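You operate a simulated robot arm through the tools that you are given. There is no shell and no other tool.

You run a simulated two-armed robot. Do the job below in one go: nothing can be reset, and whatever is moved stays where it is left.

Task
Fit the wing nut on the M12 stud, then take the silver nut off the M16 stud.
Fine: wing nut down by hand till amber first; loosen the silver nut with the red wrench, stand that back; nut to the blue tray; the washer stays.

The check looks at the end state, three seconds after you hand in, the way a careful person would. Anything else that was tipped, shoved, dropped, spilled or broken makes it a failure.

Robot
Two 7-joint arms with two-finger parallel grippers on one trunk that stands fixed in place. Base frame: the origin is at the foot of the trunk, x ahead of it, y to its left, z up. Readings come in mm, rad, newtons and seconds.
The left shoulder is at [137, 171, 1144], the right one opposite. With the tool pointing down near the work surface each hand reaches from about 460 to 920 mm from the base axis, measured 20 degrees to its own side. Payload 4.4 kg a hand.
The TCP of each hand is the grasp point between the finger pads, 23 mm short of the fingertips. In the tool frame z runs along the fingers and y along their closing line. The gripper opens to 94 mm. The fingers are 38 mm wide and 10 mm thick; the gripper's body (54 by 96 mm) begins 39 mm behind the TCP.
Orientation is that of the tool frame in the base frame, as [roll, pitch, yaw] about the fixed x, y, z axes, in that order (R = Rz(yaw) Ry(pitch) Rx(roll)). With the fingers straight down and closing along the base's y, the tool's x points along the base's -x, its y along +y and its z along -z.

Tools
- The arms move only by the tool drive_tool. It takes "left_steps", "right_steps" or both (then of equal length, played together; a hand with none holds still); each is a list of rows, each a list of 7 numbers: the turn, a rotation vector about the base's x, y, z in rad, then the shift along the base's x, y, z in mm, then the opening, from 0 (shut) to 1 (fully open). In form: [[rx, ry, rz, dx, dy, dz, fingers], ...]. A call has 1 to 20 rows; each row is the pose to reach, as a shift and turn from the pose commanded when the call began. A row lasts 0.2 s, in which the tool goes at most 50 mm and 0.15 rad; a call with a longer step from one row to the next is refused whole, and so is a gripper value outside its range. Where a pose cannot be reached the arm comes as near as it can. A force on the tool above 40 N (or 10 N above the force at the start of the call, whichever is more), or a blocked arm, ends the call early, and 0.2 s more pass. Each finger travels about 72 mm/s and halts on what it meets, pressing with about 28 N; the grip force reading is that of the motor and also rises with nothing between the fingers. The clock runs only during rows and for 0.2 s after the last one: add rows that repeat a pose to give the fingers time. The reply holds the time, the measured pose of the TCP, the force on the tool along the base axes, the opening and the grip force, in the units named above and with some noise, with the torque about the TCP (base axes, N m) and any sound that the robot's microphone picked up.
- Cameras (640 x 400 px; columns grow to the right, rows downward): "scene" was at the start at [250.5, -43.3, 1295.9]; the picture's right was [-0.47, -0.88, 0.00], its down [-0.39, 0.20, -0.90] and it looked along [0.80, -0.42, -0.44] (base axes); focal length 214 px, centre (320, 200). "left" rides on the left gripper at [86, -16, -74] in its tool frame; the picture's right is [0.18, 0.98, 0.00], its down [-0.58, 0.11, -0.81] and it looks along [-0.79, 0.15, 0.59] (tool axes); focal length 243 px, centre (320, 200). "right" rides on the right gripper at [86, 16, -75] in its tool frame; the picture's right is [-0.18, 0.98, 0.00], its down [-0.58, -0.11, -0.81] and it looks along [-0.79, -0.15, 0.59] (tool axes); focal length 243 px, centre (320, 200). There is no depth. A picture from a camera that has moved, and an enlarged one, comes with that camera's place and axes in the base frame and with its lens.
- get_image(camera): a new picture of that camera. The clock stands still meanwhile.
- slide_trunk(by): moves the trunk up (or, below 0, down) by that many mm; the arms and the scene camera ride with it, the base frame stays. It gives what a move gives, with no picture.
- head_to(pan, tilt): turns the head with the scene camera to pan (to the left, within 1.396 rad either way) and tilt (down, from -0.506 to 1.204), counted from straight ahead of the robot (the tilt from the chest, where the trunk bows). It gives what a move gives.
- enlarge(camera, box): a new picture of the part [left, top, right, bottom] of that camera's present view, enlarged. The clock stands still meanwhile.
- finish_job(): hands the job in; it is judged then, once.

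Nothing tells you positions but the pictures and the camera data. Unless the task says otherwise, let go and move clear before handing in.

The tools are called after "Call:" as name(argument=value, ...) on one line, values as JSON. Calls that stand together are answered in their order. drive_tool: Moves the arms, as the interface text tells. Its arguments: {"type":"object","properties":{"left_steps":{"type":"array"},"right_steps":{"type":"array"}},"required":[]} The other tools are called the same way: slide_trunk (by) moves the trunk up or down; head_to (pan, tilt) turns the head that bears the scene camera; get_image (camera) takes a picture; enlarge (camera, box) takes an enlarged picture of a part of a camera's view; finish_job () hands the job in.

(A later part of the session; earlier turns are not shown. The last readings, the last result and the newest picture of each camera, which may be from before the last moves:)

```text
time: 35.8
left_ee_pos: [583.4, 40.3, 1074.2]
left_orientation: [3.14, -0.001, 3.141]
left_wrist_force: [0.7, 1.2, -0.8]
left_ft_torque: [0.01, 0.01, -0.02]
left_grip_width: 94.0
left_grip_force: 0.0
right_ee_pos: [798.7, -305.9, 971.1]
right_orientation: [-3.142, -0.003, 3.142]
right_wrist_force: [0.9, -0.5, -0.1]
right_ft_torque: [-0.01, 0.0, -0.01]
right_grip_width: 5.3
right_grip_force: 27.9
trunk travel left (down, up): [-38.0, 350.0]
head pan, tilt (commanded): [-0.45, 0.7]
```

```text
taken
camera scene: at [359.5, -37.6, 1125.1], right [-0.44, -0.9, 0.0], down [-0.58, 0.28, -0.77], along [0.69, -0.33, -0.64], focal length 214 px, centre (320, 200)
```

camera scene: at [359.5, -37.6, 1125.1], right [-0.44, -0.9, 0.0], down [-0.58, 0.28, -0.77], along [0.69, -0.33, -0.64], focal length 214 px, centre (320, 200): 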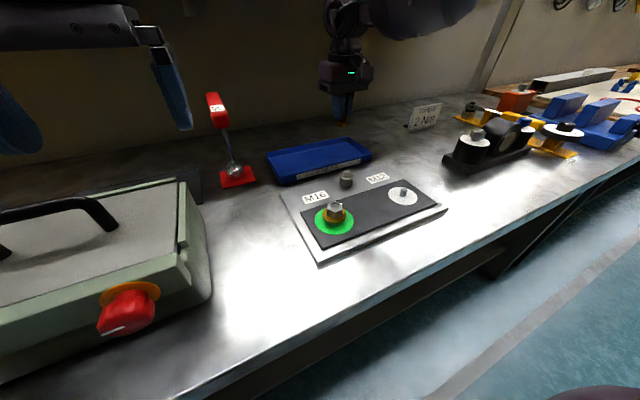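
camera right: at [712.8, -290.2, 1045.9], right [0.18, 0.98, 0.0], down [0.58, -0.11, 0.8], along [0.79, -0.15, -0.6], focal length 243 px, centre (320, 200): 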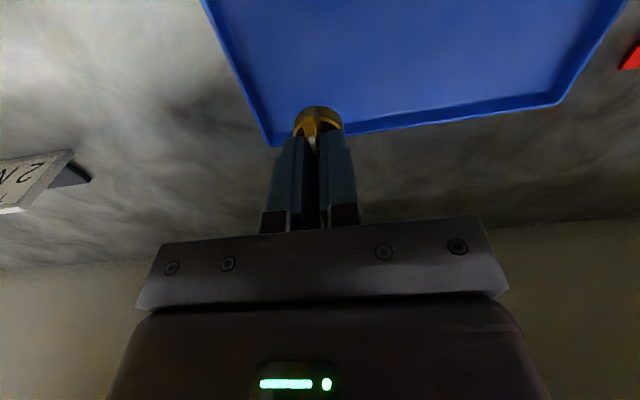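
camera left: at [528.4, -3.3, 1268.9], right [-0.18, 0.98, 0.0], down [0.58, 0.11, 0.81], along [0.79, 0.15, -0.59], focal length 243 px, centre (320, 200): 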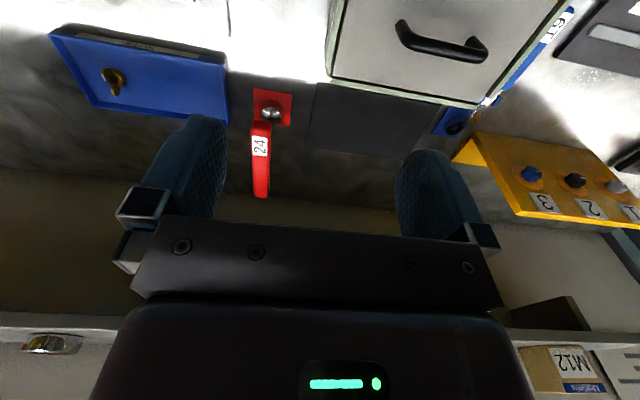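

The nut is lifted out cleanly. From the lowered trunk the scene camera has a closer view, so I'll zoom in on the studs to refine their positions.

Call:
enlarge(camera="scene", box=[290, 160, 450, 260])

Call:
enlarge(camera="scene", box=[370, 170, 440, 215])

Call:
enlarge(camera="scene", box=[305, 190, 375, 245])

Call:
enlarge(camera="scene", box=[190, 80, 290, 200])

```text
4.00 times, centred on (370, 210) of scene
camera zoom: at [359.5, -37.6, 1125.1], right [-0.44, -0.9, 0.0], down [-0.58, 0.28, -0.77], along [0.69, -0.33, -0.64], focal length 858 px, centre (120, 160)
```

zoom: 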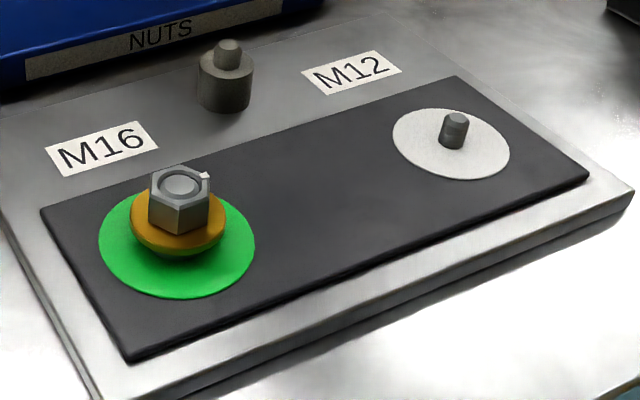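

```text
8.89 times, centred on (405, 192) of scene
camera zoom: at [359.5, -37.6, 1125.1], right [-0.44, -0.9, 0.0], down [-0.58, 0.28, -0.77], along [0.69, -0.33, -0.64], focal length 1906 px, centre (-436, 267)
```

zoom: 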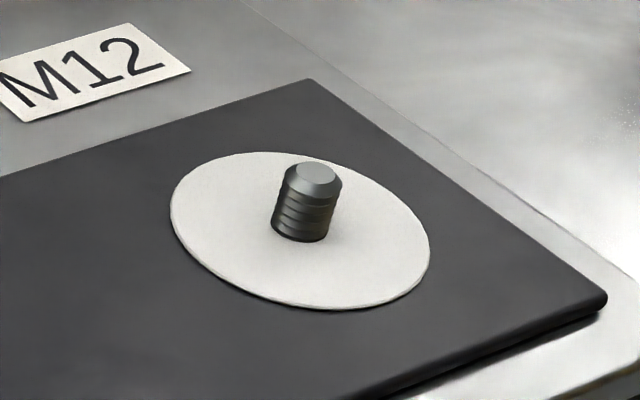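

```text
7.27 times, centred on (340, 218) of scene
camera zoom: at [359.5, -37.6, 1125.1], right [-0.44, -0.9, 0.0], down [-0.58, 0.28, -0.77], along [0.69, -0.33, -0.64], focal length 1560 px, centre (174, 73)
```

zoom: 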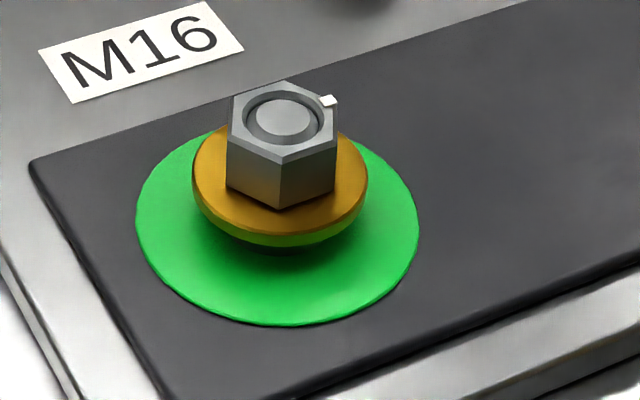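

```text
3.33 times, centred on (240, 140) of scene
camera zoom: at [359.5, -37.6, 1125.1], right [-0.44, -0.9, 0.0], down [-0.58, 0.28, -0.77], along [0.69, -0.33, -0.64], focal length 715 px, centre (587, 400)
```

zoom: 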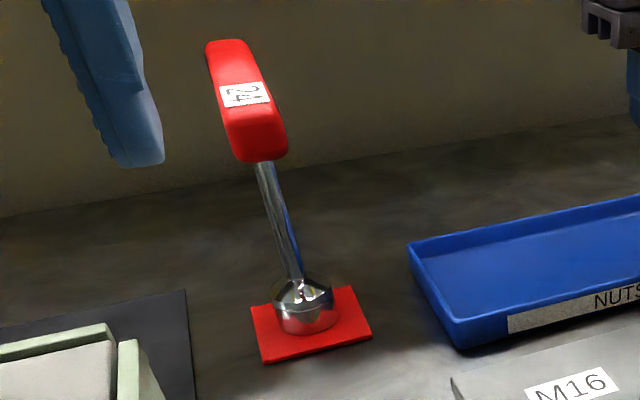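

The M12 stud is short: its top is at about z≈878, near (582, -323). I'll bring the nut over at a safe height, and turn the left hand so its camera gives a side view along -y.

Call:
drive_tool(right_steps=[[0, 0, 0, -40, -3, 0, 0], [0, 0, 0, -80, -6, 0, 0], [0, 0, 0, -120, -9, 0, 0], [0, 0, 0, -160, -13, 0, 0], [0, 0, 0, -200, -16, 0, 0], [0, 0, 0, -217, -17, -10, 0], [0, 0, 0, -217, -17, -20, 0], [0, 0, 0, -217, -17, -25, 0], [0, 0, 0, -217, -17, -25, 0], [0, 0, 0, -217, -17, -25, 0], [0, 0, 0, -217, -17, -25, 0], [0, 0, 0, -217, -17, -25, 0]], left_steps=[[0, 0, -0.14, 0, 0, 20, 1], [0, 0, -0.28, 0, 0, 40, 1], [0, 0, -0.42, 0, 0, 60, 1], [0, 0, -0.56, 0, -10, 65, 1], [0, 0, -0.7, 0, -25, 65, 1], [0, 0, -0.84, 0, -40, 65, 1], [0, 0, -0.98, 0, -55, 65, 1], [0, 0, -1.12, 0, -70, 65, 1], [0, 0, -1.26, 0, -85, 65, 1], [0, 0, -1.4, 0, -100, 65, 1], [0, 0, -1.54, 0, -115, 65, 1], [0, 0, -1.57, 0, -120, 65, 1]])

Call:
get_image(camera="left")

Call:
get_image(camera="right")

Call:
get_image(camera="scene")

```text
time: 38.4
left_ee_pos: [584.8, -80.1, 1138.6]
left_orientation: [-3.141, 0.0, 1.571]
left_wrist_force: [-0.6, -0.2, 0.2]
left_ft_torque: [0.01, 0.02, -0.03]
left_grip_width: 94.1
left_grip_force: 0.1
right_ee_pos: [582.6, -323.5, 944.4]
right_orientation: [3.141, -0.004, -3.141]
right_wrist_force: [1.0, 0.6, -0.1]
right_ft_torque: [0.0, -0.02, -0.01]
right_grip_width: 5.4
right_grip_force: 28.4
trunk travel left (down, up): [-38.0, 350.0]
head pan, tilt (commanded): [-0.45, 0.7]
```

```text
taken
camera left: at [569.1, 8.5, 1213.5], right [0.98, 0.18, 0.0], down [0.11, -0.58, 0.81], along [0.15, -0.79, -0.59], focal length 243 px, centre (320, 200)
```

left: 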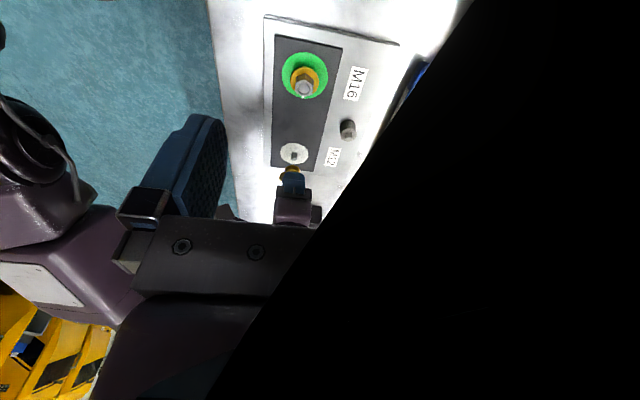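

```text
taken
camera right: at [496.5, -307.5, 1019.8], right [0.18, 0.98, 0.0], down [0.58, -0.11, 0.8], along [0.79, -0.15, -0.59], focal length 243 px, centre (320, 200)
```

right: 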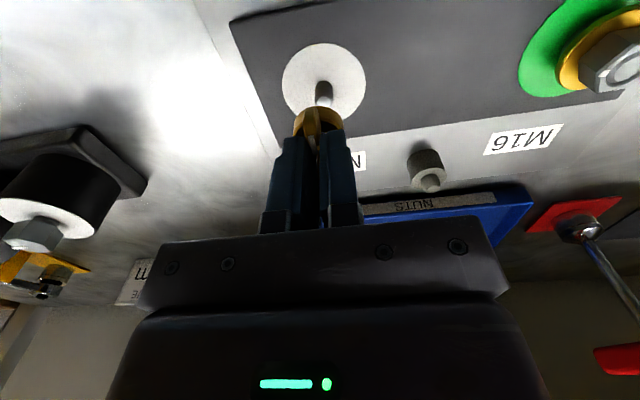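

```text
taken
camera scene: at [359.5, -37.6, 1125.0], right [-0.44, -0.9, 0.0], down [-0.58, 0.28, -0.76], along [0.69, -0.33, -0.64], focal length 214 px, centre (320, 200)
```

scene: 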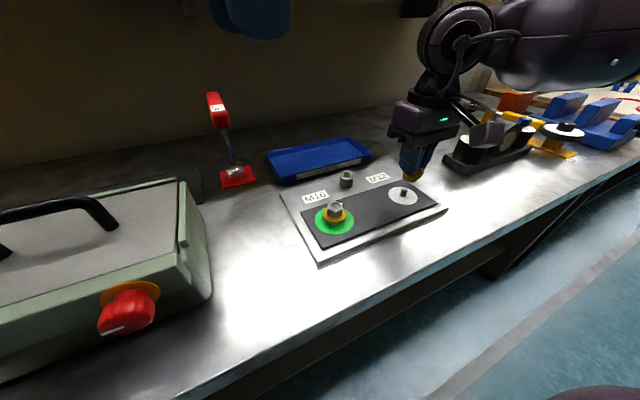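

All three views show the nut above the M12 disc. I'll zoom in on each to measure the misalignment.

Call:
enlarge(camera="left", box=[255, 120, 335, 200])

Call:
enlarge(camera="right", box=[260, 30, 380, 150])

Call:
enlarge(camera="scene", box=[370, 140, 450, 215])

```text
5.00 times, centred on (295, 160) of left
camera zoom: at [569.1, 8.5, 1213.5], right [0.98, 0.18, 0.0], down [0.11, -0.58, 0.81], along [0.15, -0.79, -0.59], focal length 1213 px, centre (445, 400)
```

zoom: 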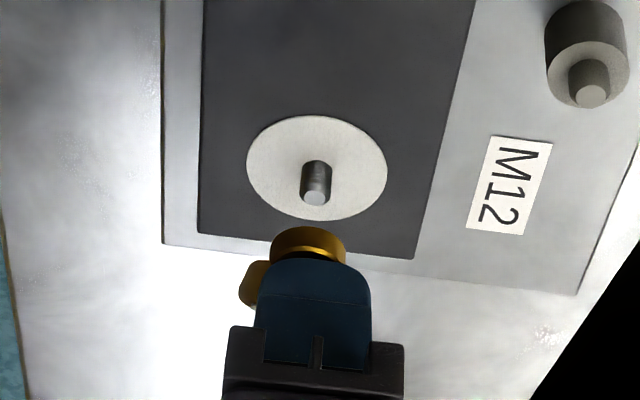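

```text
3.33 times, centred on (320, 90) of right
camera zoom: at [496.5, -307.5, 1019.8], right [0.18, 0.98, 0.0], down [0.58, -0.11, 0.8], along [0.79, -0.15, -0.59], focal length 809 px, centre (320, 567)
```

zoom: 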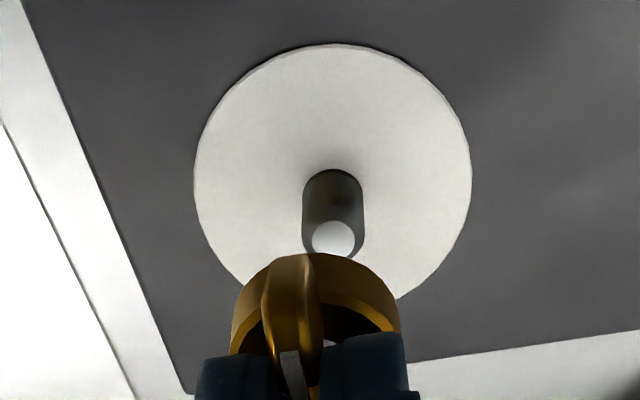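

```text
5.33 times, centred on (410, 178) of scene
camera zoom: at [359.5, -37.6, 1125.0], right [-0.44, -0.9, 0.0], down [-0.58, 0.28, -0.76], along [0.69, -0.33, -0.64], focal length 1144 px, centre (-160, 320)
```

zoom: 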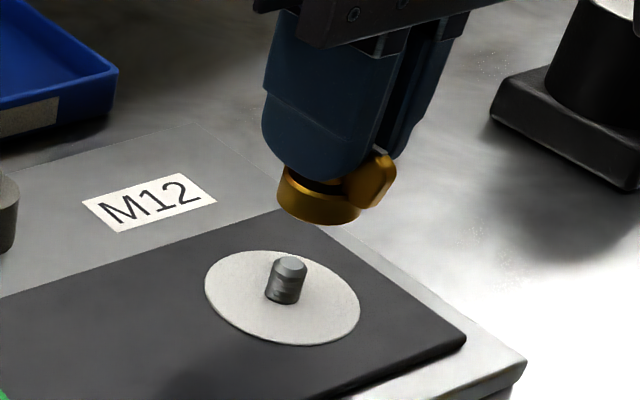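

From the three views, the stud top is at about (580.2, -320.7, 880) and the nut's bottom is at z≈905.7, about 1 mm short in x and 2.9 mm short in y. I'll correct that and lower the nut to just above the stud.

Call:
drive_tool(right_steps=[[0, 0, 0, 1, 2.9, -4, 0], [0, 0, 0, 1, 2.9, -12, 0], [0, 0, 0, 1, 2.9, -20, 0], [0, 0, 0, 1, 2.9, -20, 0]])

Call:
enlarge(camera="left", box=[265, 130, 325, 190])

Call:
enlarge(camera="right", box=[260, 50, 380, 150])

Call:
enlarge(camera="scene", box=[375, 165, 435, 215])

```text
time: 39.4
left_ee_pos: [584.2, -80.8, 1139.4]
left_orientation: [-3.14, 0.0, 1.573]
left_wrist_force: [-0.7, 0.2, -0.1]
left_ft_torque: [0.0, -0.02, -0.01]
left_grip_width: 93.9
left_grip_force: 0.0
right_ee_pos: [582.3, -320.2, 923.8]
right_orientation: [3.142, -0.002, 3.141]
right_wrist_force: [0.5, -0.9, -0.4]
right_ft_torque: [0.01, 0.02, 0.0]
right_grip_width: 5.0
right_grip_force: 27.8
trunk travel left (down, up): [-38.0, 350.0]
head pan, tilt (commanded): [-0.45, 0.7]
```

```text
6.67 times, centred on (295, 160) of left
camera zoom: at [568.9, 8.9, 1213.7], right [0.98, 0.18, 0.0], down [0.11, -0.58, 0.81], along [0.15, -0.79, -0.59], focal length 1618 px, centre (487, 467)
```

zoom: 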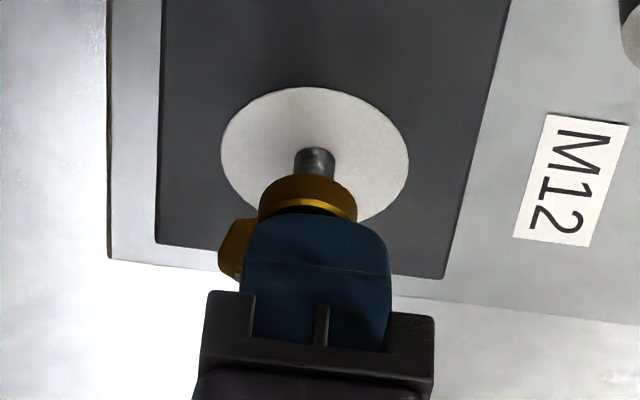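

```text
4.00 times, centred on (320, 100) of right
camera zoom: at [496.4, -304.2, 999.7], right [0.18, 0.98, 0.0], down [0.58, -0.11, 0.8], along [0.79, -0.15, -0.59], focal length 970 px, centre (320, 600)
```

zoom: 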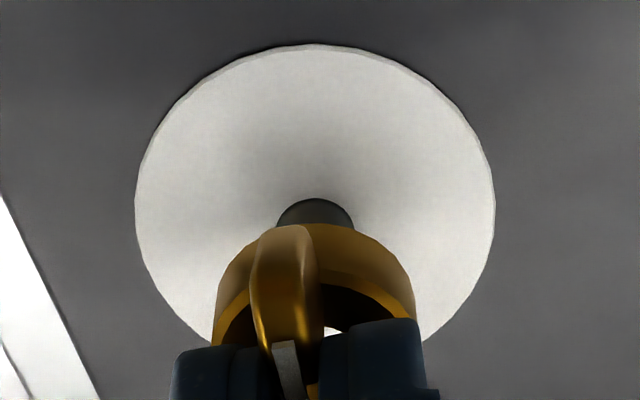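

```text
8.00 times, centred on (405, 190) of scene
camera zoom: at [359.4, -37.4, 1125.1], right [-0.44, -0.9, 0.0], down [-0.58, 0.28, -0.76], along [0.69, -0.33, -0.64], focal length 1716 px, centre (-360, 280)
```

zoom: 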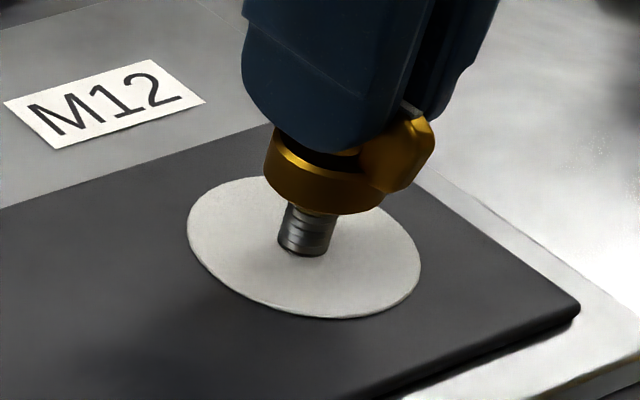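

The alignment is close; a small x correction of about +0.6 mm remains. Before engaging, I'll turn the hand counter-clockwise in the air to have a long clockwise stroke, which also tests the yaw range.

Call:
drive_tool(right_steps=[[0, 0, 0.14, 0.6, 0, 3, 0], [0, 0, 0.28, 0.6, 0, 3, 0], [0, 0, 0.42, 0.6, 0, 3, 0], [0, 0, 0.56, 0.6, 0, 3, 0], [0, 0, 0.7, 0.6, 0, 3, 0], [0, 0, 0.84, 0.6, 0, 3, 0], [0, 0, 0.98, 0.6, 0, 3, 0], [0, 0, 1.12, 0.6, 0, 3, 0], [0, 0, 1.26, 0.6, 0, 3, 0], [0, 0, 1.4, 0.6, 0, 3, 0], [0, 0, 1.54, 0.6, 0, 3, 0], [0, 0, 1.54, 0.6, 0, 3, 0]])

Call:
get_image(camera="scene")

Call:
get_image(camera="right")

```text
time: 42.0
left_ee_pos: [583.8, -79.9, 1139.7]
left_orientation: [3.139, -0.001, 1.573]
left_wrist_force: [-0.8, 0.0, 0.2]
left_ft_torque: [0.0, -0.05, -0.02]
left_grip_width: 93.7
left_grip_force: 0.1
right_ee_pos: [486.6, -160.7, 933.0]
right_orientation: [-3.141, -0.005, -1.607]
right_wrist_force: [0.4, 0.4, -1.1]
right_ft_torque: [0.02, -0.03, 0.02]
right_grip_width: 5.4
right_grip_force: 28.0
right hand out of reach, approached as far as the arm can: row 6, 7, 8, 9, 10, 11, 12
trunk travel left (down, up): [-38.0, 350.0]
head pan, tilt (commanded): [-0.45, 0.7]
```

```text
taken
camera scene: at [358.6, -36.8, 1125.4], right [-0.44, -0.9, 0.0], down [-0.58, 0.28, -0.77], along [0.69, -0.33, -0.64], focal length 214 px, centre (320, 200)
```

scene: 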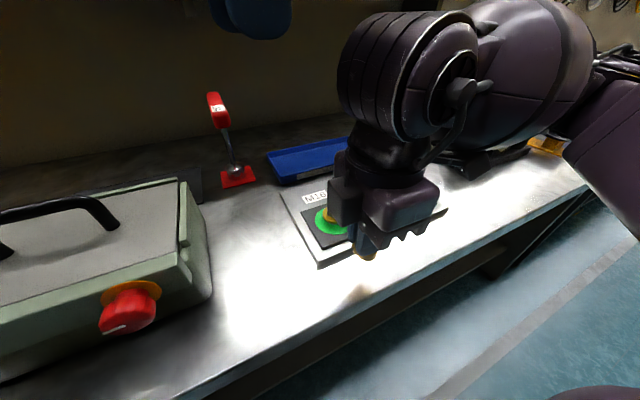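

```text
taken
camera right: at [466.3, -246.5, 1008.8], right [-0.98, 0.22, 0.0], down [0.13, 0.58, 0.8], along [0.18, 0.78, -0.6], focal length 243 px, centre (320, 200)
```

right: 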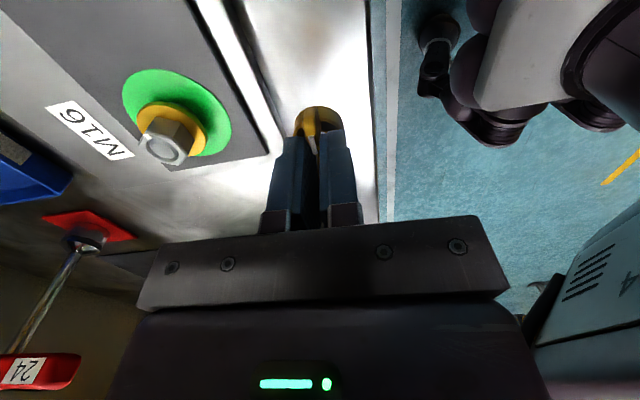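

The yaw limit is around +0.7 rad, and past it the arm swung the hand aside to (487, -161). Nothing appears touched, since the forces are near zero. I'll lift, turn back and return over the M12 stud.

Call:
drive_tool(right_steps=[[0, 0, 0, 0, 0, 30, 0], [0, 0, 0, 0, 0, 60, 0], [0, 0, -0.13, 5, -20, 60, 0], [0, 0, -0.26, 15, -45, 60, 0], [0, 0, -0.39, 30, -70, 60, 0], [0, 0, -0.52, 50, -100, 60, 0], [0, 0, -0.65, 70, -125, 60, 0], [0, 0, -0.78, 85, -145, 60, 0], [0, 0, -0.91, 96, -160, 60, 0], [0, 0, -1.04, 96, -160, 60, 0], [0, 0, -1.04, 96, -160, 60, 0]])

Call:
get_image(camera="scene")

Call:
get_image(camera="left")

```text
time: 44.4
left_ee_pos: [584.2, -79.9, 1138.6]
left_orientation: [-3.141, 0.0, 1.572]
left_wrist_force: [-0.5, 0.3, 0.9]
left_ft_torque: [0.0, 0.0, 0.0]
left_grip_width: 94.1
left_grip_force: 0.1
right_ee_pos: [582.7, -317.9, 987.5]
right_orientation: [-3.141, -0.003, -2.642]
right_wrist_force: [0.0, 0.6, -1.1]
right_ft_torque: [0.02, 0.0, 0.02]
right_grip_width: 5.4
right_grip_force: 28.0
trunk travel left (down, up): [-38.0, 350.0]
head pan, tilt (commanded): [-0.45, 0.7]
```

```text
taken
camera scene: at [359.5, -37.5, 1125.0], right [-0.44, -0.9, 0.0], down [-0.58, 0.28, -0.76], along [0.69, -0.33, -0.64], focal length 214 px, centre (320, 200)
```

scene: 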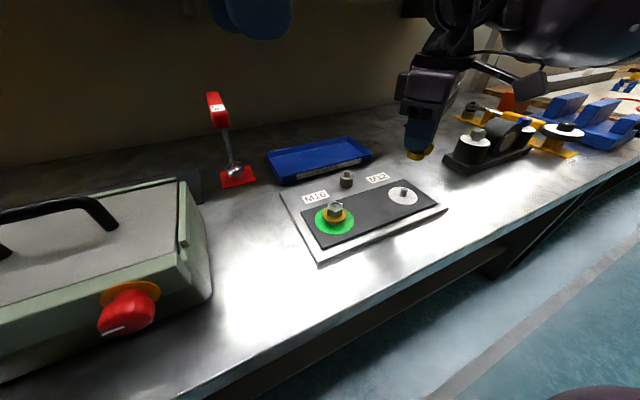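

```text
taken
camera left: at [569.0, 8.9, 1213.6], right [0.98, 0.19, 0.0], down [0.11, -0.58, 0.81], along [0.15, -0.79, -0.59], focal length 243 px, centre (320, 200)
```

left: 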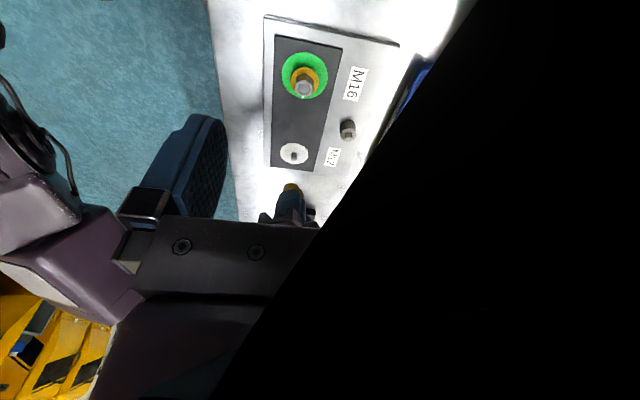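

The scene is undisturbed and the hand is back over the M12 stud at +0.5 rad of yaw. At this safe height I'll test how far it can turn clockwise.

Call:
drive_tool(right_steps=[[0, 0, -0.14, 0, 0, 0, 0], [0, 0, -0.28, 0, 0, 0, 0], [0, 0, -0.42, 0, 0, 0, 0], [0, 0, -0.56, 0, 0, 0, 0], [0, 0, -0.7, 0, 0, 0, 0], [0, 0, -0.84, 0, 0, 0, 0], [0, 0, -0.98, 0, 0, 0, 0], [0, 0, -1.12, 0, 0, 0, 0], [0, 0, -1.26, 0, 0, 0, 0], [0, 0, -1.4, 0, 0, 0, 0], [0, 0, -1.54, 0, 0, 0, 0], [0, 0, -1.68, 0, 0, 0, 0], [0, 0, -1.82, 0, 0, 0, 0], [0, 0, -1.96, 0, 0, 0, 0]])

```text
time: 47.4
left_ee_pos: [585.1, -80.4, 1140.0]
left_orientation: [3.141, -0.001, 1.573]
left_wrist_force: [-0.3, 0.5, -0.5]
left_ft_torque: [-0.02, 0.01, 0.0]
left_grip_width: 93.9
left_grip_force: 0.2
right_ee_pos: [581.9, -317.2, 987.6]
right_orientation: [-3.142, -0.005, 1.679]
right_wrist_force: [-0.1, 0.1, -0.5]
right_ft_torque: [0.0, 0.03, 0.0]
right_grip_width: 5.0
right_grip_force: 27.9
trunk travel left (down, up): [-38.0, 350.0]
head pan, tilt (commanded): [-0.45, 0.7]
```

That all went through. I'll test another 1.1 rad clockwise.

Call:
drive_tool(right_steps=[[0, 0, -0.14, 0, 0, 0, 0], [0, 0, -0.28, 0, 0, 0, 0], [0, 0, -0.42, 0, 0, 0, 0], [0, 0, -0.56, 0, 0, 0, 0], [0, 0, -0.7, 0, 0, 0, 0], [0, 0, -0.84, 0, 0, 0, 0], [0, 0, -0.98, 0, 0, 0, 0], [0, 0, -1.12, 0, 0, 0, 0]])

```text
time: 49.2
left_ee_pos: [585.4, -79.8, 1139.8]
left_orientation: [3.141, -0.001, 1.573]
left_wrist_force: [0.5, 0.4, 0.3]
left_ft_torque: [-0.03, 0.0, 0.0]
left_grip_width: 93.7
left_grip_force: 0.1
right_ee_pos: [581.9, -317.8, 987.2]
right_orientation: [3.141, -0.004, 0.56]
right_wrist_force: [-0.5, -0.6, -1.2]
right_ft_torque: [-0.02, 0.01, 0.01]
right_grip_width: 5.0
right_grip_force: 27.7
trunk travel left (down, up): [-38.0, 350.0]
head pan, tilt (commanded): [-0.45, 0.7]
```

Still good at -2.58 rad. I'll check another 0.6 rad to know the full stroke.

Call:
drive_tool(right_steps=[[0, 0, -0.14, 0, 0, 0, 0], [0, 0, -0.28, 0, 0, 0, 0], [0, 0, -0.42, 0, 0, 0, 0], [0, 0, -0.56, 0, 0, 0, 0]])

```text
time: 50.2
left_ee_pos: [584.1, -79.4, 1138.7]
left_orientation: [-3.141, 0.002, 1.572]
left_wrist_force: [0.8, 0.0, 0.2]
left_ft_torque: [-0.02, 0.01, 0.01]
left_grip_width: 94.2
left_grip_force: 0.0
right_ee_pos: [581.8, -317.8, 988.4]
right_orientation: [3.14, -0.003, 0.0]
right_wrist_force: [-0.7, -0.1, 0.1]
right_ft_torque: [0.01, -0.03, 0.03]
right_grip_width: 5.0
right_grip_force: 28.0
trunk travel left (down, up): [-38.0, 350.0]
head pan, tilt (commanded): [-0.45, 0.7]
```

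The usable stroke is at least from +0.6 to -π rad. I'll use this half-turned pose to measure how far the nut's axis is offset from the tool axis.

Call:
enlarge(camera="left", box=[255, 150, 335, 230])

Call:
enlarge(camera="right", box=[260, 50, 380, 150])

Call:
enlarge(camera="scene", box=[380, 120, 460, 180])

```text
5.00 times, centred on (295, 190) of left
camera zoom: at [568.9, 8.9, 1213.7], right [0.98, 0.19, 0.0], down [0.11, -0.58, 0.81], along [0.15, -0.79, -0.59], focal length 1213 px, centre (445, 250)
```

zoom: 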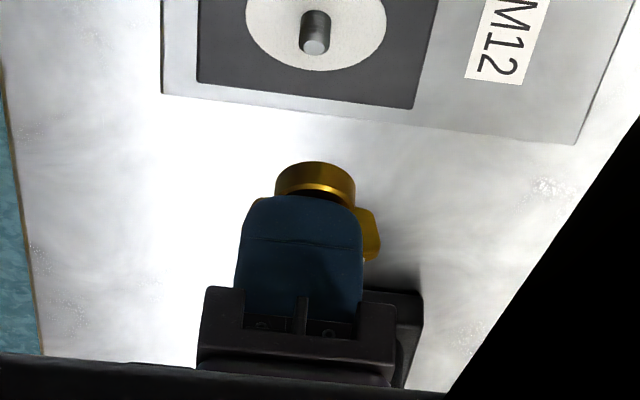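

```text
4.00 times, centred on (320, 100) of right
camera zoom: at [667.3, -334.7, 1063.4], right [-0.18, -0.98, 0.0], down [-0.58, 0.11, 0.8], along [-0.79, 0.15, -0.59], focal length 970 px, centre (320, 600)
```

zoom: 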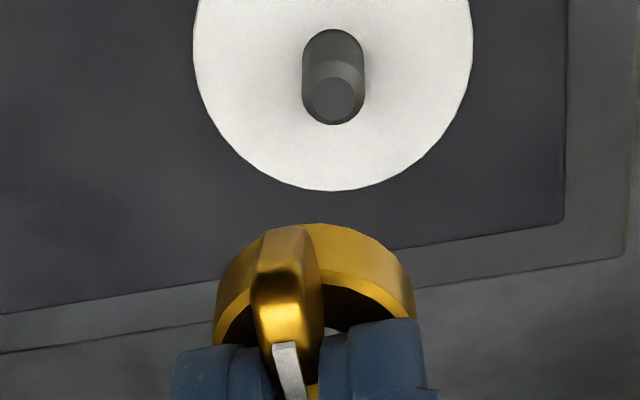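

```text
6.67 times, centred on (420, 150) of scene
camera zoom: at [359.4, -37.4, 1125.1], right [-0.44, -0.9, 0.0], down [-0.58, 0.28, -0.77], along [0.69, -0.33, -0.64], focal length 1430 px, centre (-347, 533)
```

zoom: 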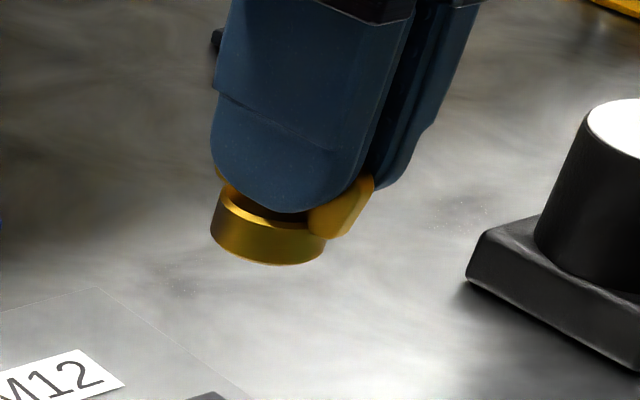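

The nut's axis sits about 2.75 mm toward the tool's +x from the tool axis, so I'll compensate for that while turning. Now I'll rotate back counter-clockwise to the start of the stroke, still high.

Call:
drive_tool(right_steps=[[0, 0, 0.145, 0, 0, 0, 0], [0, 0, 0.29, 0, 0, 0, 0], [0, 0, 0.435, 0, 0, 0, 0], [0, 0, 0.58, 0, 0, 0, 0], [0, 0, 0.725, 0, 0, 0, 0], [0, 0, 0.87, 0, 0, 0, 0], [0, 0, 1.015, 0, 0, 0, 0], [0, 0, 1.16, 0, 0, 0, 0], [0, 0, 1.305, 0, 0, 0, 0], [0, 0, 1.45, 0, 0, 0, 0], [0, 0, 1.595, 0, 0, 0, 0], [0, 0, 1.74, 0, 0, 0, 0], [0, 0, 1.82, 0, 0, 0, 0]])

Call:
drive_tool(right_steps=[[0, 0, 0.145, 0, 0, 0, 0], [0, 0, 0.29, 0, 0, 0, 0], [0, 0, 0.435, 0, 0, 0, 0], [0, 0, 0.58, 0, 0, 0, 0], [0, 0, 0.725, 0, 0, 0, 0], [0, 0, 0.87, 0, 0, 0, 0], [0, 0, 1.015, 0, 0, 0, 0], [0, 0, 1.16, 0, 0, 0, 0], [0, 0, 1.305, 0, 0, 0, 0], [0, 0, 1.45, 0, 0, -10, 0], [0, 0, 1.595, 0, 0, -20, 0], [0, 0, 1.74, 0.5, -0.5, -35, 0], [0, 0, 1.82, 0.5, -1.0, -50, 0], [0, 0, 1.82, 0.5, -1.0, -63, 0], [0, 0, 1.82, 0.5, -1.0, -63, 0]])

Call:
enlarge(camera="left", box=[265, 130, 325, 190])

Call:
enlarge(camera="right", box=[260, 50, 380, 150])

Call:
enlarge(camera="scene", box=[375, 165, 435, 215])

```text
time: 53.0
left_ee_pos: [584.7, -80.3, 1139.0]
left_orientation: [3.14, 0.0, 1.574]
left_wrist_force: [-0.9, -0.1, -0.5]
left_ft_torque: [-0.01, -0.03, 0.03]
left_grip_width: 94.0
left_grip_force: 0.1
right_ee_pos: [582.5, -317.5, 988.0]
right_orientation: [-3.141, -0.003, 1.824]
right_wrist_force: [0.0, 1.0, -0.4]
right_ft_torque: [0.03, 0.01, 0.03]
right_grip_width: 4.9
right_grip_force: 27.9
trunk travel left (down, up): [-38.0, 350.0]
head pan, tilt (commanded): [-0.45, 0.7]
```

```text
time: 56.2
left_ee_pos: [584.9, -79.6, 1138.8]
left_orientation: [-3.141, 0.002, 1.574]
left_wrist_force: [0.7, 0.0, 0.2]
left_ft_torque: [0.03, -0.05, 0.01]
left_grip_width: 93.9
left_grip_force: 0.0
right_ee_pos: [581.7, -318.8, 922.7]
right_orientation: [3.142, -0.002, -2.639]
right_wrist_force: [0.5, -0.2, -0.3]
right_ft_torque: [0.01, -0.01, -0.02]
right_grip_width: 4.9
right_grip_force: 28.5
trunk travel left (down, up): [-38.0, 350.0]
head pan, tilt (commanded): [-0.45, 0.7]
```

```text
6.67 times, centred on (295, 160) of left
camera zoom: at [568.9, 8.9, 1213.7], right [0.98, 0.19, 0.0], down [0.11, -0.58, 0.81], along [0.15, -0.79, -0.59], focal length 1618 px, centre (487, 467)
```

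zoom: 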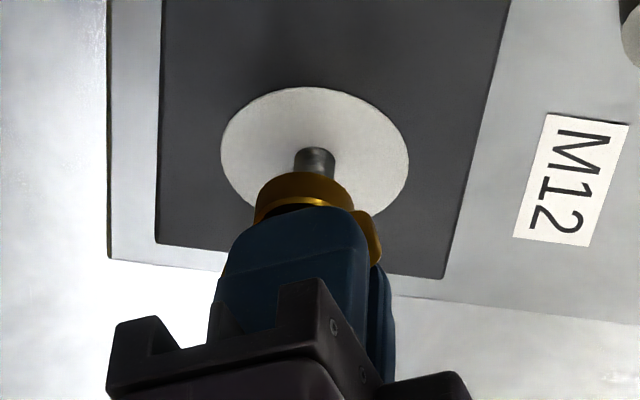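

```text
4.00 times, centred on (320, 100) of right
camera zoom: at [497.7, -346.2, 999.2], right [-0.31, 0.95, 0.0], down [0.56, 0.19, 0.8], along [0.76, 0.25, -0.59], focal length 970 px, centre (320, 600)
```

zoom: 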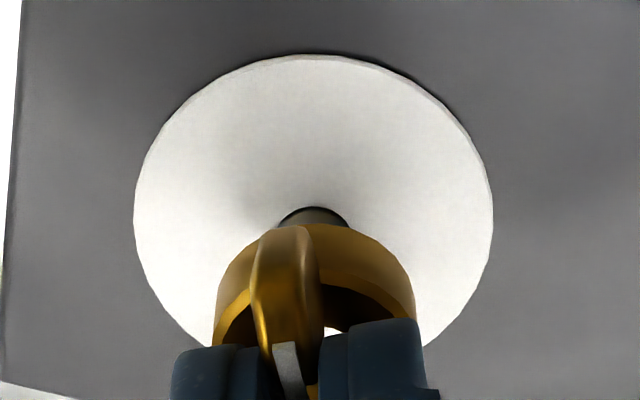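

```text
8.00 times, centred on (405, 190) of scene
camera zoom: at [359.4, -37.4, 1125.1], right [-0.44, -0.9, 0.0], down [-0.58, 0.28, -0.76], along [0.69, -0.33, -0.64], focal length 1716 px, centre (-360, 280)
```

zoom: 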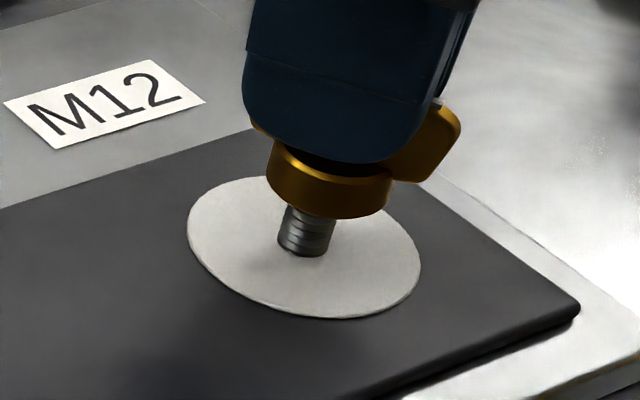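

The three views agree that the nut needs about +2.0 mm in x and +0.3 mm in y. I'll apply that and lower gently until the nut touches the stud end.

Call:
drive_tool(right_steps=[[0, 0, 0, 2, 0.3, 0, 0], [0, 0, 0, 2, 0.3, -1.5, 0], [0, 0, 0, 2, 0.3, -3, 0], [0, 0, 0, 2, 0.3, -4, 0]])

Call:
enlarge(camera="left", box=[265, 130, 325, 190])

Call:
enlarge(camera="right", box=[260, 50, 380, 150])

Call:
enlarge(camera="scene", box=[375, 165, 435, 215])

```text
time: 57.2
left_ee_pos: [584.7, -79.7, 1138.6]
left_orientation: [-3.141, 0.0, 1.573]
left_wrist_force: [0.8, 0.3, -0.4]
left_ft_torque: [-0.03, 0.02, 0.0]
left_grip_width: 94.1
left_grip_force: 0.0
right_ee_pos: [584.2, -317.9, 921.0]
right_orientation: [3.141, -0.003, -2.639]
right_wrist_force: [-0.3, 0.3, -0.4]
right_ft_torque: [0.02, 0.03, -0.03]
right_grip_width: 5.0
right_grip_force: 27.8
trunk travel left (down, up): [-38.0, 350.0]
head pan, tilt (commanded): [-0.45, 0.7]
```

```text
6.67 times, centred on (295, 160) of left
camera zoom: at [568.9, 8.9, 1213.6], right [0.98, 0.19, 0.0], down [0.11, -0.58, 0.81], along [0.15, -0.79, -0.59], focal length 1618 px, centre (487, 467)
```

zoom: 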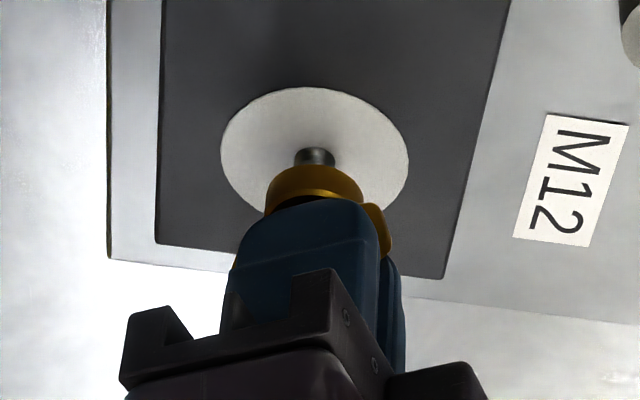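

```text
4.00 times, centred on (320, 100) of right
camera zoom: at [500.4, -346.0, 995.9], right [-0.31, 0.95, 0.0], down [0.57, 0.18, 0.8], along [0.76, 0.25, -0.59], focal length 970 px, centre (320, 600)
```

zoom: 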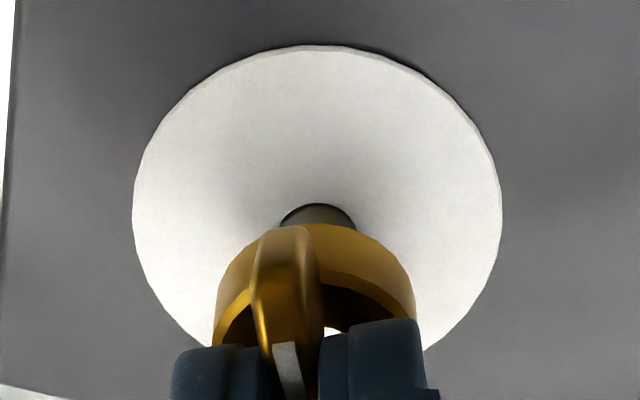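

```text
8.00 times, centred on (405, 190) of scene
camera zoom: at [359.5, -37.5, 1125.1], right [-0.44, -0.9, 0.0], down [-0.58, 0.28, -0.76], along [0.69, -0.33, -0.64], focal length 1716 px, centre (-360, 280)
```

zoom: 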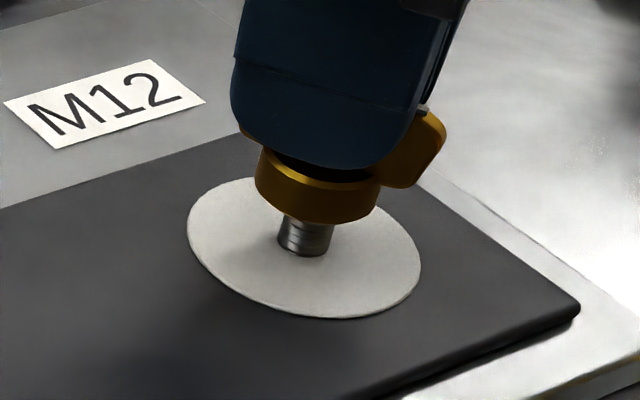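

Now it overshoots by about 0.6 mm in x. I'll correct that and continue down in small steps until I feel contact.

Call:
drive_tool(right_steps=[[0, 0, 0, -0.6, 0, 0, 0], [0, 0, 0, -0.6, 0, -1, 0], [0, 0, 0, -0.6, 0, -2, 0], [0, 0, 0, -0.6, 0, -2, 0]])

Call:
drive_tool(right_steps=[[0, 0, 0, 0, 0, -0.5, 0], [0, 0, 0, 0, 0, -1, 0], [0, 0, 0, 0, 0, -1, 0]])

Call:
drive_tool(right_steps=[[0, 0, 0, 0, 0, -0.5, 0], [0, 0, 0, 0, 0, -1, 0], [0, 0, 0, 0, 0, -1, 0]])

Call:
enlarge(camera="scene", box=[375, 165, 435, 215])

Call:
enlarge(camera="left", box=[265, 130, 325, 190])

```text
time: 58.2
left_ee_pos: [585.5, -80.8, 1138.7]
left_orientation: [3.141, 0.0, 1.572]
left_wrist_force: [0.7, 0.1, -0.4]
left_ft_torque: [-0.03, 0.0, 0.0]
left_grip_width: 94.4
left_grip_force: 0.1
right_ee_pos: [582.9, -319.3, 917.9]
right_orientation: [3.141, -0.002, -2.639]
right_wrist_force: [0.6, -0.3, -0.2]
right_ft_torque: [-0.02, 0.0, 0.0]
right_grip_width: 5.0
right_grip_force: 28.2
trunk travel left (down, up): [-38.0, 350.0]
head pan, tilt (commanded): [-0.45, 0.7]
```

```text
time: 59.0
left_ee_pos: [584.9, -79.0, 1138.0]
left_orientation: [-3.141, 0.001, 1.572]
left_wrist_force: [-0.2, -0.2, 0.2]
left_ft_torque: [-0.03, -0.01, 0.02]
left_grip_width: 94.1
left_grip_force: 0.1
right_ee_pos: [584.4, -318.9, 917.6]
right_orientation: [-3.14, -0.004, -2.642]
right_wrist_force: [0.0, 0.0, 0.1]
right_ft_torque: [0.01, 0.01, 0.0]
right_grip_width: 5.1
right_grip_force: 28.2
trunk travel left (down, up): [-38.0, 350.0]
head pan, tilt (commanded): [-0.45, 0.7]
```

```text
time: 59.8
left_ee_pos: [584.8, -80.6, 1139.8]
left_orientation: [-3.141, -0.001, 1.572]
left_wrist_force: [0.1, -0.5, -0.5]
left_ft_torque: [-0.04, -0.02, 0.0]
left_grip_width: 93.8
left_grip_force: 0.0
right_ee_pos: [582.0, -318.3, 915.8]
right_orientation: [3.141, -0.004, -2.64]
right_wrist_force: [0.5, -0.1, -0.9]
right_ft_torque: [0.02, 0.02, 0.03]
right_grip_width: 5.2
right_grip_force: 28.3
trunk travel left (down, up): [-38.0, 350.0]
head pan, tilt (commanded): [-0.45, 0.7]
```

```text
8.00 times, centred on (405, 190) of scene
camera zoom: at [359.5, -37.5, 1125.1], right [-0.44, -0.9, 0.0], down [-0.58, 0.28, -0.76], along [0.69, -0.33, -0.64], focal length 1716 px, centre (-360, 280)
```

zoom: 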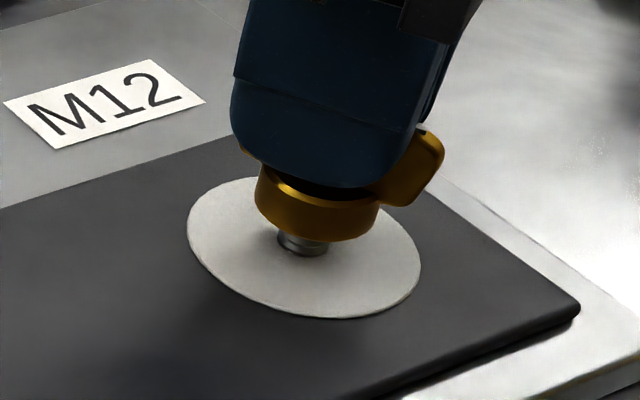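

```text
6.67 times, centred on (295, 160) of left
camera zoom: at [568.9, 8.9, 1213.6], right [0.98, 0.19, 0.0], down [0.11, -0.58, 0.81], along [0.15, -0.79, -0.59], focal length 1618 px, centre (487, 467)
```

zoom: 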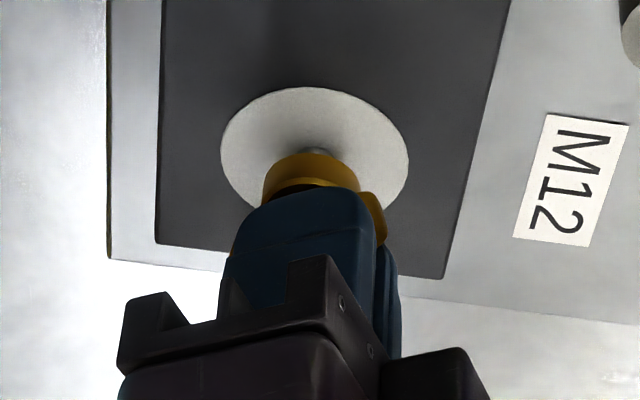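

There is still no contact, and the nut's bottom is close to the stud end. I'll continue down in small steps while watching the force.

Call:
drive_tool(right_steps=[[0, 0, 0, 0, 0, -0.5, 0], [0, 0, 0, 0, 0, -1, 0], [0, 0, 0, 0, 0, -1.5, 0], [0, 0, 0, 0, 0, -1.5, 0]])

Call:
drive_tool(right_steps=[[0, 0, 0, 0, 0, -0.5, 0], [0, 0, 0, 0, 0, -1, 0], [0, 0, 0, 0, 0, -1.5, 0], [0, 0, 0, 0, 0, -1.5, 0]])

Call:
enlarge(camera="scene", box=[375, 165, 435, 215])

Call:
enlarge(camera="right", box=[260, 50, 380, 150])

```text
time: 60.8
left_ee_pos: [584.9, -81.0, 1138.6]
left_orientation: [3.14, 0.001, 1.572]
left_wrist_force: [1.1, 0.2, 0.0]
left_ft_torque: [0.01, 0.01, 0.01]
left_grip_width: 94.1
left_grip_force: 0.1
right_ee_pos: [582.9, -318.3, 916.5]
right_orientation: [-3.14, -0.003, -2.641]
right_wrist_force: [-0.3, 1.0, -0.2]
right_ft_torque: [0.0, 0.03, -0.01]
right_grip_width: 5.1
right_grip_force: 28.6
trunk travel left (down, up): [-38.0, 350.0]
head pan, tilt (commanded): [-0.45, 0.7]
```

```text
time: 61.8
left_ee_pos: [585.5, -79.5, 1140.1]
left_orientation: [-3.141, 0.002, 1.573]
left_wrist_force: [0.1, 0.0, -0.2]
left_ft_torque: [0.03, 0.01, -0.03]
left_grip_width: 94.2
left_grip_force: 0.2
right_ee_pos: [582.4, -317.5, 913.0]
right_orientation: [3.141, -0.003, -2.641]
right_wrist_force: [0.1, -0.4, -0.5]
right_ft_torque: [0.01, -0.04, -0.05]
right_grip_width: 5.0
right_grip_force: 27.8
trunk travel left (down, up): [-38.0, 350.0]
head pan, tilt (commanded): [-0.45, 0.7]
```

```text
8.00 times, centred on (405, 190) of scene
camera zoom: at [359.5, -37.5, 1125.1], right [-0.44, -0.9, 0.0], down [-0.58, 0.28, -0.76], along [0.69, -0.33, -0.64], focal length 1716 px, centre (-360, 280)
```

zoom: 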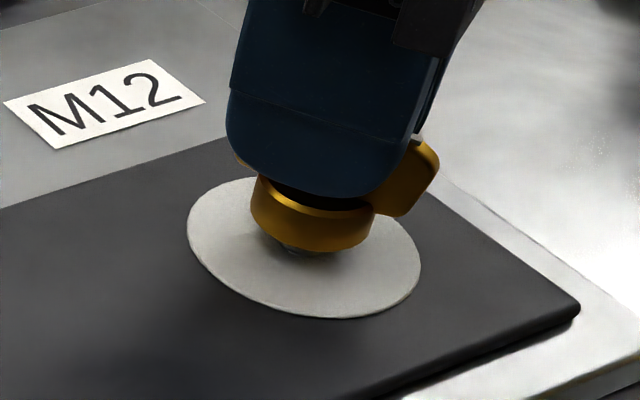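

```text
4.00 times, centred on (320, 100) of right
camera zoom: at [499.5, -346.2, 988.4], right [-0.31, 0.95, 0.0], down [0.56, 0.18, 0.8], along [0.76, 0.25, -0.59], focal length 970 px, centre (320, 600)
```

zoom: 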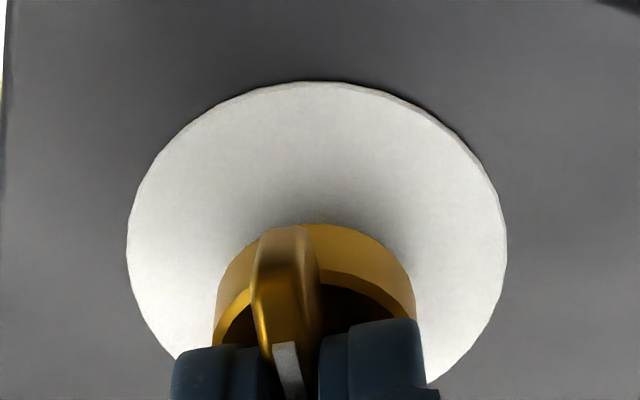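

The nut has passed over the stud end and still shows no contact force. I'll continue lowering in small steps to find where the thread starts.

Call:
drive_tool(right_steps=[[0, 0, 0, 0, 0, -0.5, 0], [0, 0, 0, 0, 0, -1, 0], [0, 0, 0, 0, 0, -1.5, 0], [0, 0, 0, 0, 0, -1.5, 0]])

Call:
enlarge(camera="right", box=[260, 50, 380, 150])

Call:
enlarge(camera="scene", box=[375, 165, 435, 215])

```text
time: 62.8
left_ee_pos: [583.7, -79.1, 1139.4]
left_orientation: [3.141, 0.002, 1.573]
left_wrist_force: [-0.9, 0.7, 1.2]
left_ft_torque: [-0.01, 0.0, -0.02]
left_grip_width: 93.9
left_grip_force: 0.0
right_ee_pos: [583.3, -318.2, 912.5]
right_orientation: [3.141, -0.002, -2.641]
right_wrist_force: [-1.2, 2.1, 4.0]
right_ft_torque: [0.11, -0.05, 0.0]
right_grip_width: 5.2
right_grip_force: 28.1
trunk travel left (down, up): [-38.0, 350.0]
head pan, tilt (commanded): [-0.45, 0.7]
```

```text
4.00 times, centred on (320, 100) of right
camera zoom: at [499.1, -346.2, 987.9], right [-0.31, 0.95, 0.0], down [0.56, 0.18, 0.8], along [0.77, 0.25, -0.59], focal length 970 px, centre (320, 600)
```

zoom: 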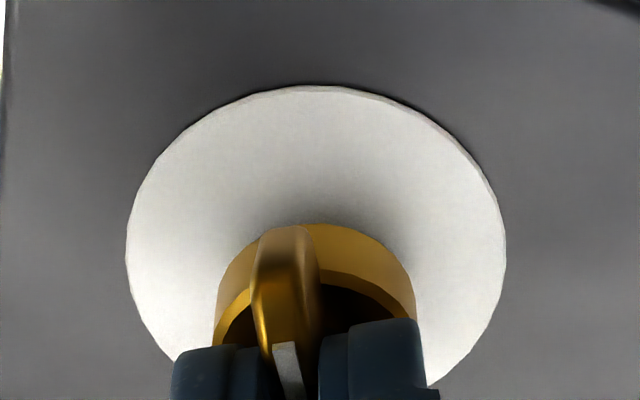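

```text
8.00 times, centred on (405, 190) of scene
camera zoom: at [359.2, -37.3, 1125.2], right [-0.44, -0.9, 0.0], down [-0.58, 0.28, -0.77], along [0.69, -0.33, -0.64], focal length 1716 px, centre (-360, 280)
```

zoom: 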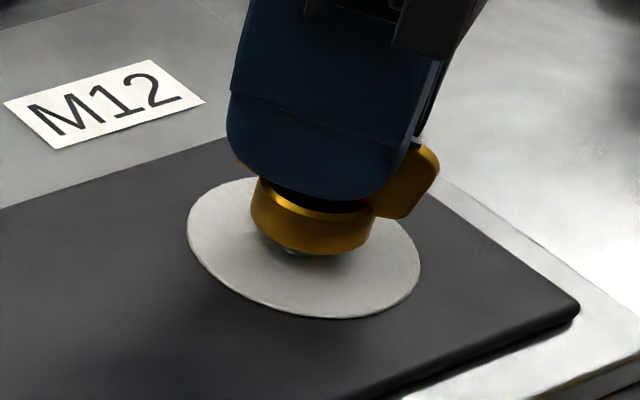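

I feel light contact now (about 4 N upward), so the nut is on the thread start. I'll turn it clockwise about its axis with a slight descent and watch the forces.

Call:
drive_tool(right_steps=[[0, 0, -0.14, 0.0, -0.1, -0.04, 0], [0, 0, -0.28, 0.1, -0.35, -0.08, 0], [0, 0, -0.42, 0.15, -0.7, -0.12, 0], [0, 0, -0.56, 0.15, -1.1, -0.16, 0], [0, 0, -0.7, 0.1, -1.5, -0.2, 0], [0, 0, -0.84, 0.0, -1.9, -0.24, 0], [0, 0, -0.98, -0.15, -2.25, -0.28, 0]])

Call:
enlarge(camera="right", box=[260, 50, 380, 150])

Call:
enlarge(camera="scene", box=[375, 165, 435, 215])

```text
time: 64.4
left_ee_pos: [586.1, -80.4, 1139.0]
left_orientation: [3.141, -0.001, 1.573]
left_wrist_force: [-0.2, 0.1, 0.1]
left_ft_torque: [0.04, -0.01, 0.03]
left_grip_width: 94.0
left_grip_force: 0.0
right_ee_pos: [583.4, -321.1, 910.8]
right_orientation: [-3.141, -0.005, 2.659]
right_wrist_force: [-1.9, -12.1, -0.3]
right_ft_torque: [-0.39, -0.11, 0.06]
right_grip_width: 5.0
right_grip_force: 27.3
trunk travel left (down, up): [-38.0, 350.0]
head pan, tilt (commanded): [-0.45, 0.7]
```

```text
4.00 times, centred on (320, 100) of right
camera zoom: at [514.0, -267.6, 986.4], right [0.62, 0.79, 0.0], down [0.47, -0.37, 0.8], along [0.63, -0.5, -0.6], focal length 970 px, centre (320, 600)
```

zoom: 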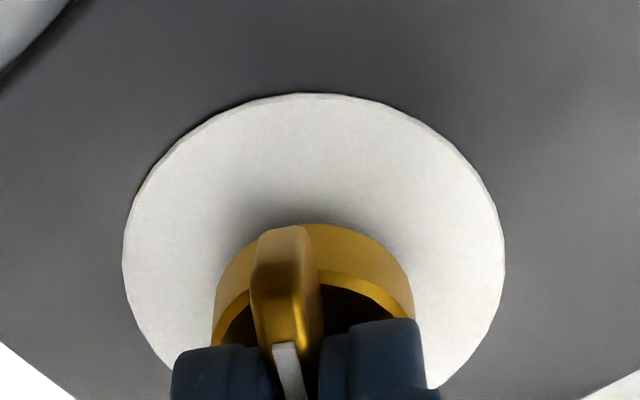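

```text
8.00 times, centred on (405, 190) of scene
camera zoom: at [359.4, -38.5, 1125.0], right [-0.44, -0.9, 0.0], down [-0.58, 0.28, -0.76], along [0.69, -0.33, -0.64], focal length 1716 px, centre (-360, 280)
```

zoom: 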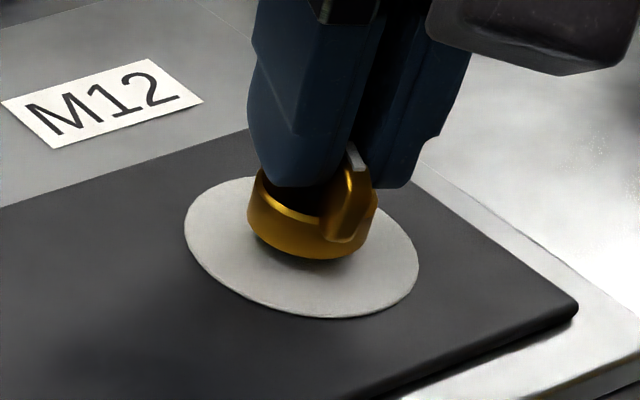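

The nut seems to be turning on, but there is a sideways load of about 12 N in -y. I'll relax the hand toward -y and re-read the force.

Call:
drive_tool(right_steps=[[0, 0, 0, 0, -0.4, 0, 0], [0, 0, 0, 0, -0.8, 0, 0], [0, 0, 0, 0, -0.8, 0, 0]])

```text
time: 65.2
left_ee_pos: [583.9, -80.8, 1138.8]
left_orientation: [3.14, -0.003, 1.572]
left_wrist_force: [0.3, -0.1, 0.3]
left_ft_torque: [0.0, 0.0, 0.02]
left_grip_width: 94.0
left_grip_force: 0.2
right_ee_pos: [583.3, -321.7, 910.9]
right_orientation: [-3.141, -0.005, 2.663]
right_wrist_force: [-7.3, -7.8, -6.1]
right_ft_torque: [-0.25, 0.07, 0.09]
right_grip_width: 5.2
right_grip_force: 28.7
trunk travel left (down, up): [-38.0, 350.0]
head pan, tilt (commanded): [-0.45, 0.7]
```

The load is now about (-7, -8, -6) N. I'll follow it a little further in x, y and z.

Call:
drive_tool(right_steps=[[0, 0, 0, -0.5, -0.5, -0.3, 0], [0, 0, 0, -0.9, -1.0, -0.5, 0], [0, 0, 0, -0.9, -1.0, -0.5, 0]])

```text
time: 66.0
left_ee_pos: [585.9, -79.7, 1138.4]
left_orientation: [-3.14, 0.0, 1.572]
left_wrist_force: [0.2, 0.0, -1.3]
left_ft_torque: [-0.02, -0.02, 0.04]
left_grip_width: 93.7
left_grip_force: 0.1
right_ee_pos: [582.1, -321.8, 911.7]
right_orientation: [3.14, -0.003, 2.661]
right_wrist_force: [-0.8, 1.8, -4.8]
right_ft_torque: [0.04, -0.05, 0.03]
right_grip_width: 5.2
right_grip_force: 28.2
trunk travel left (down, up): [-38.0, 350.0]
head pan, tilt (commanded): [-0.45, 0.7]
```

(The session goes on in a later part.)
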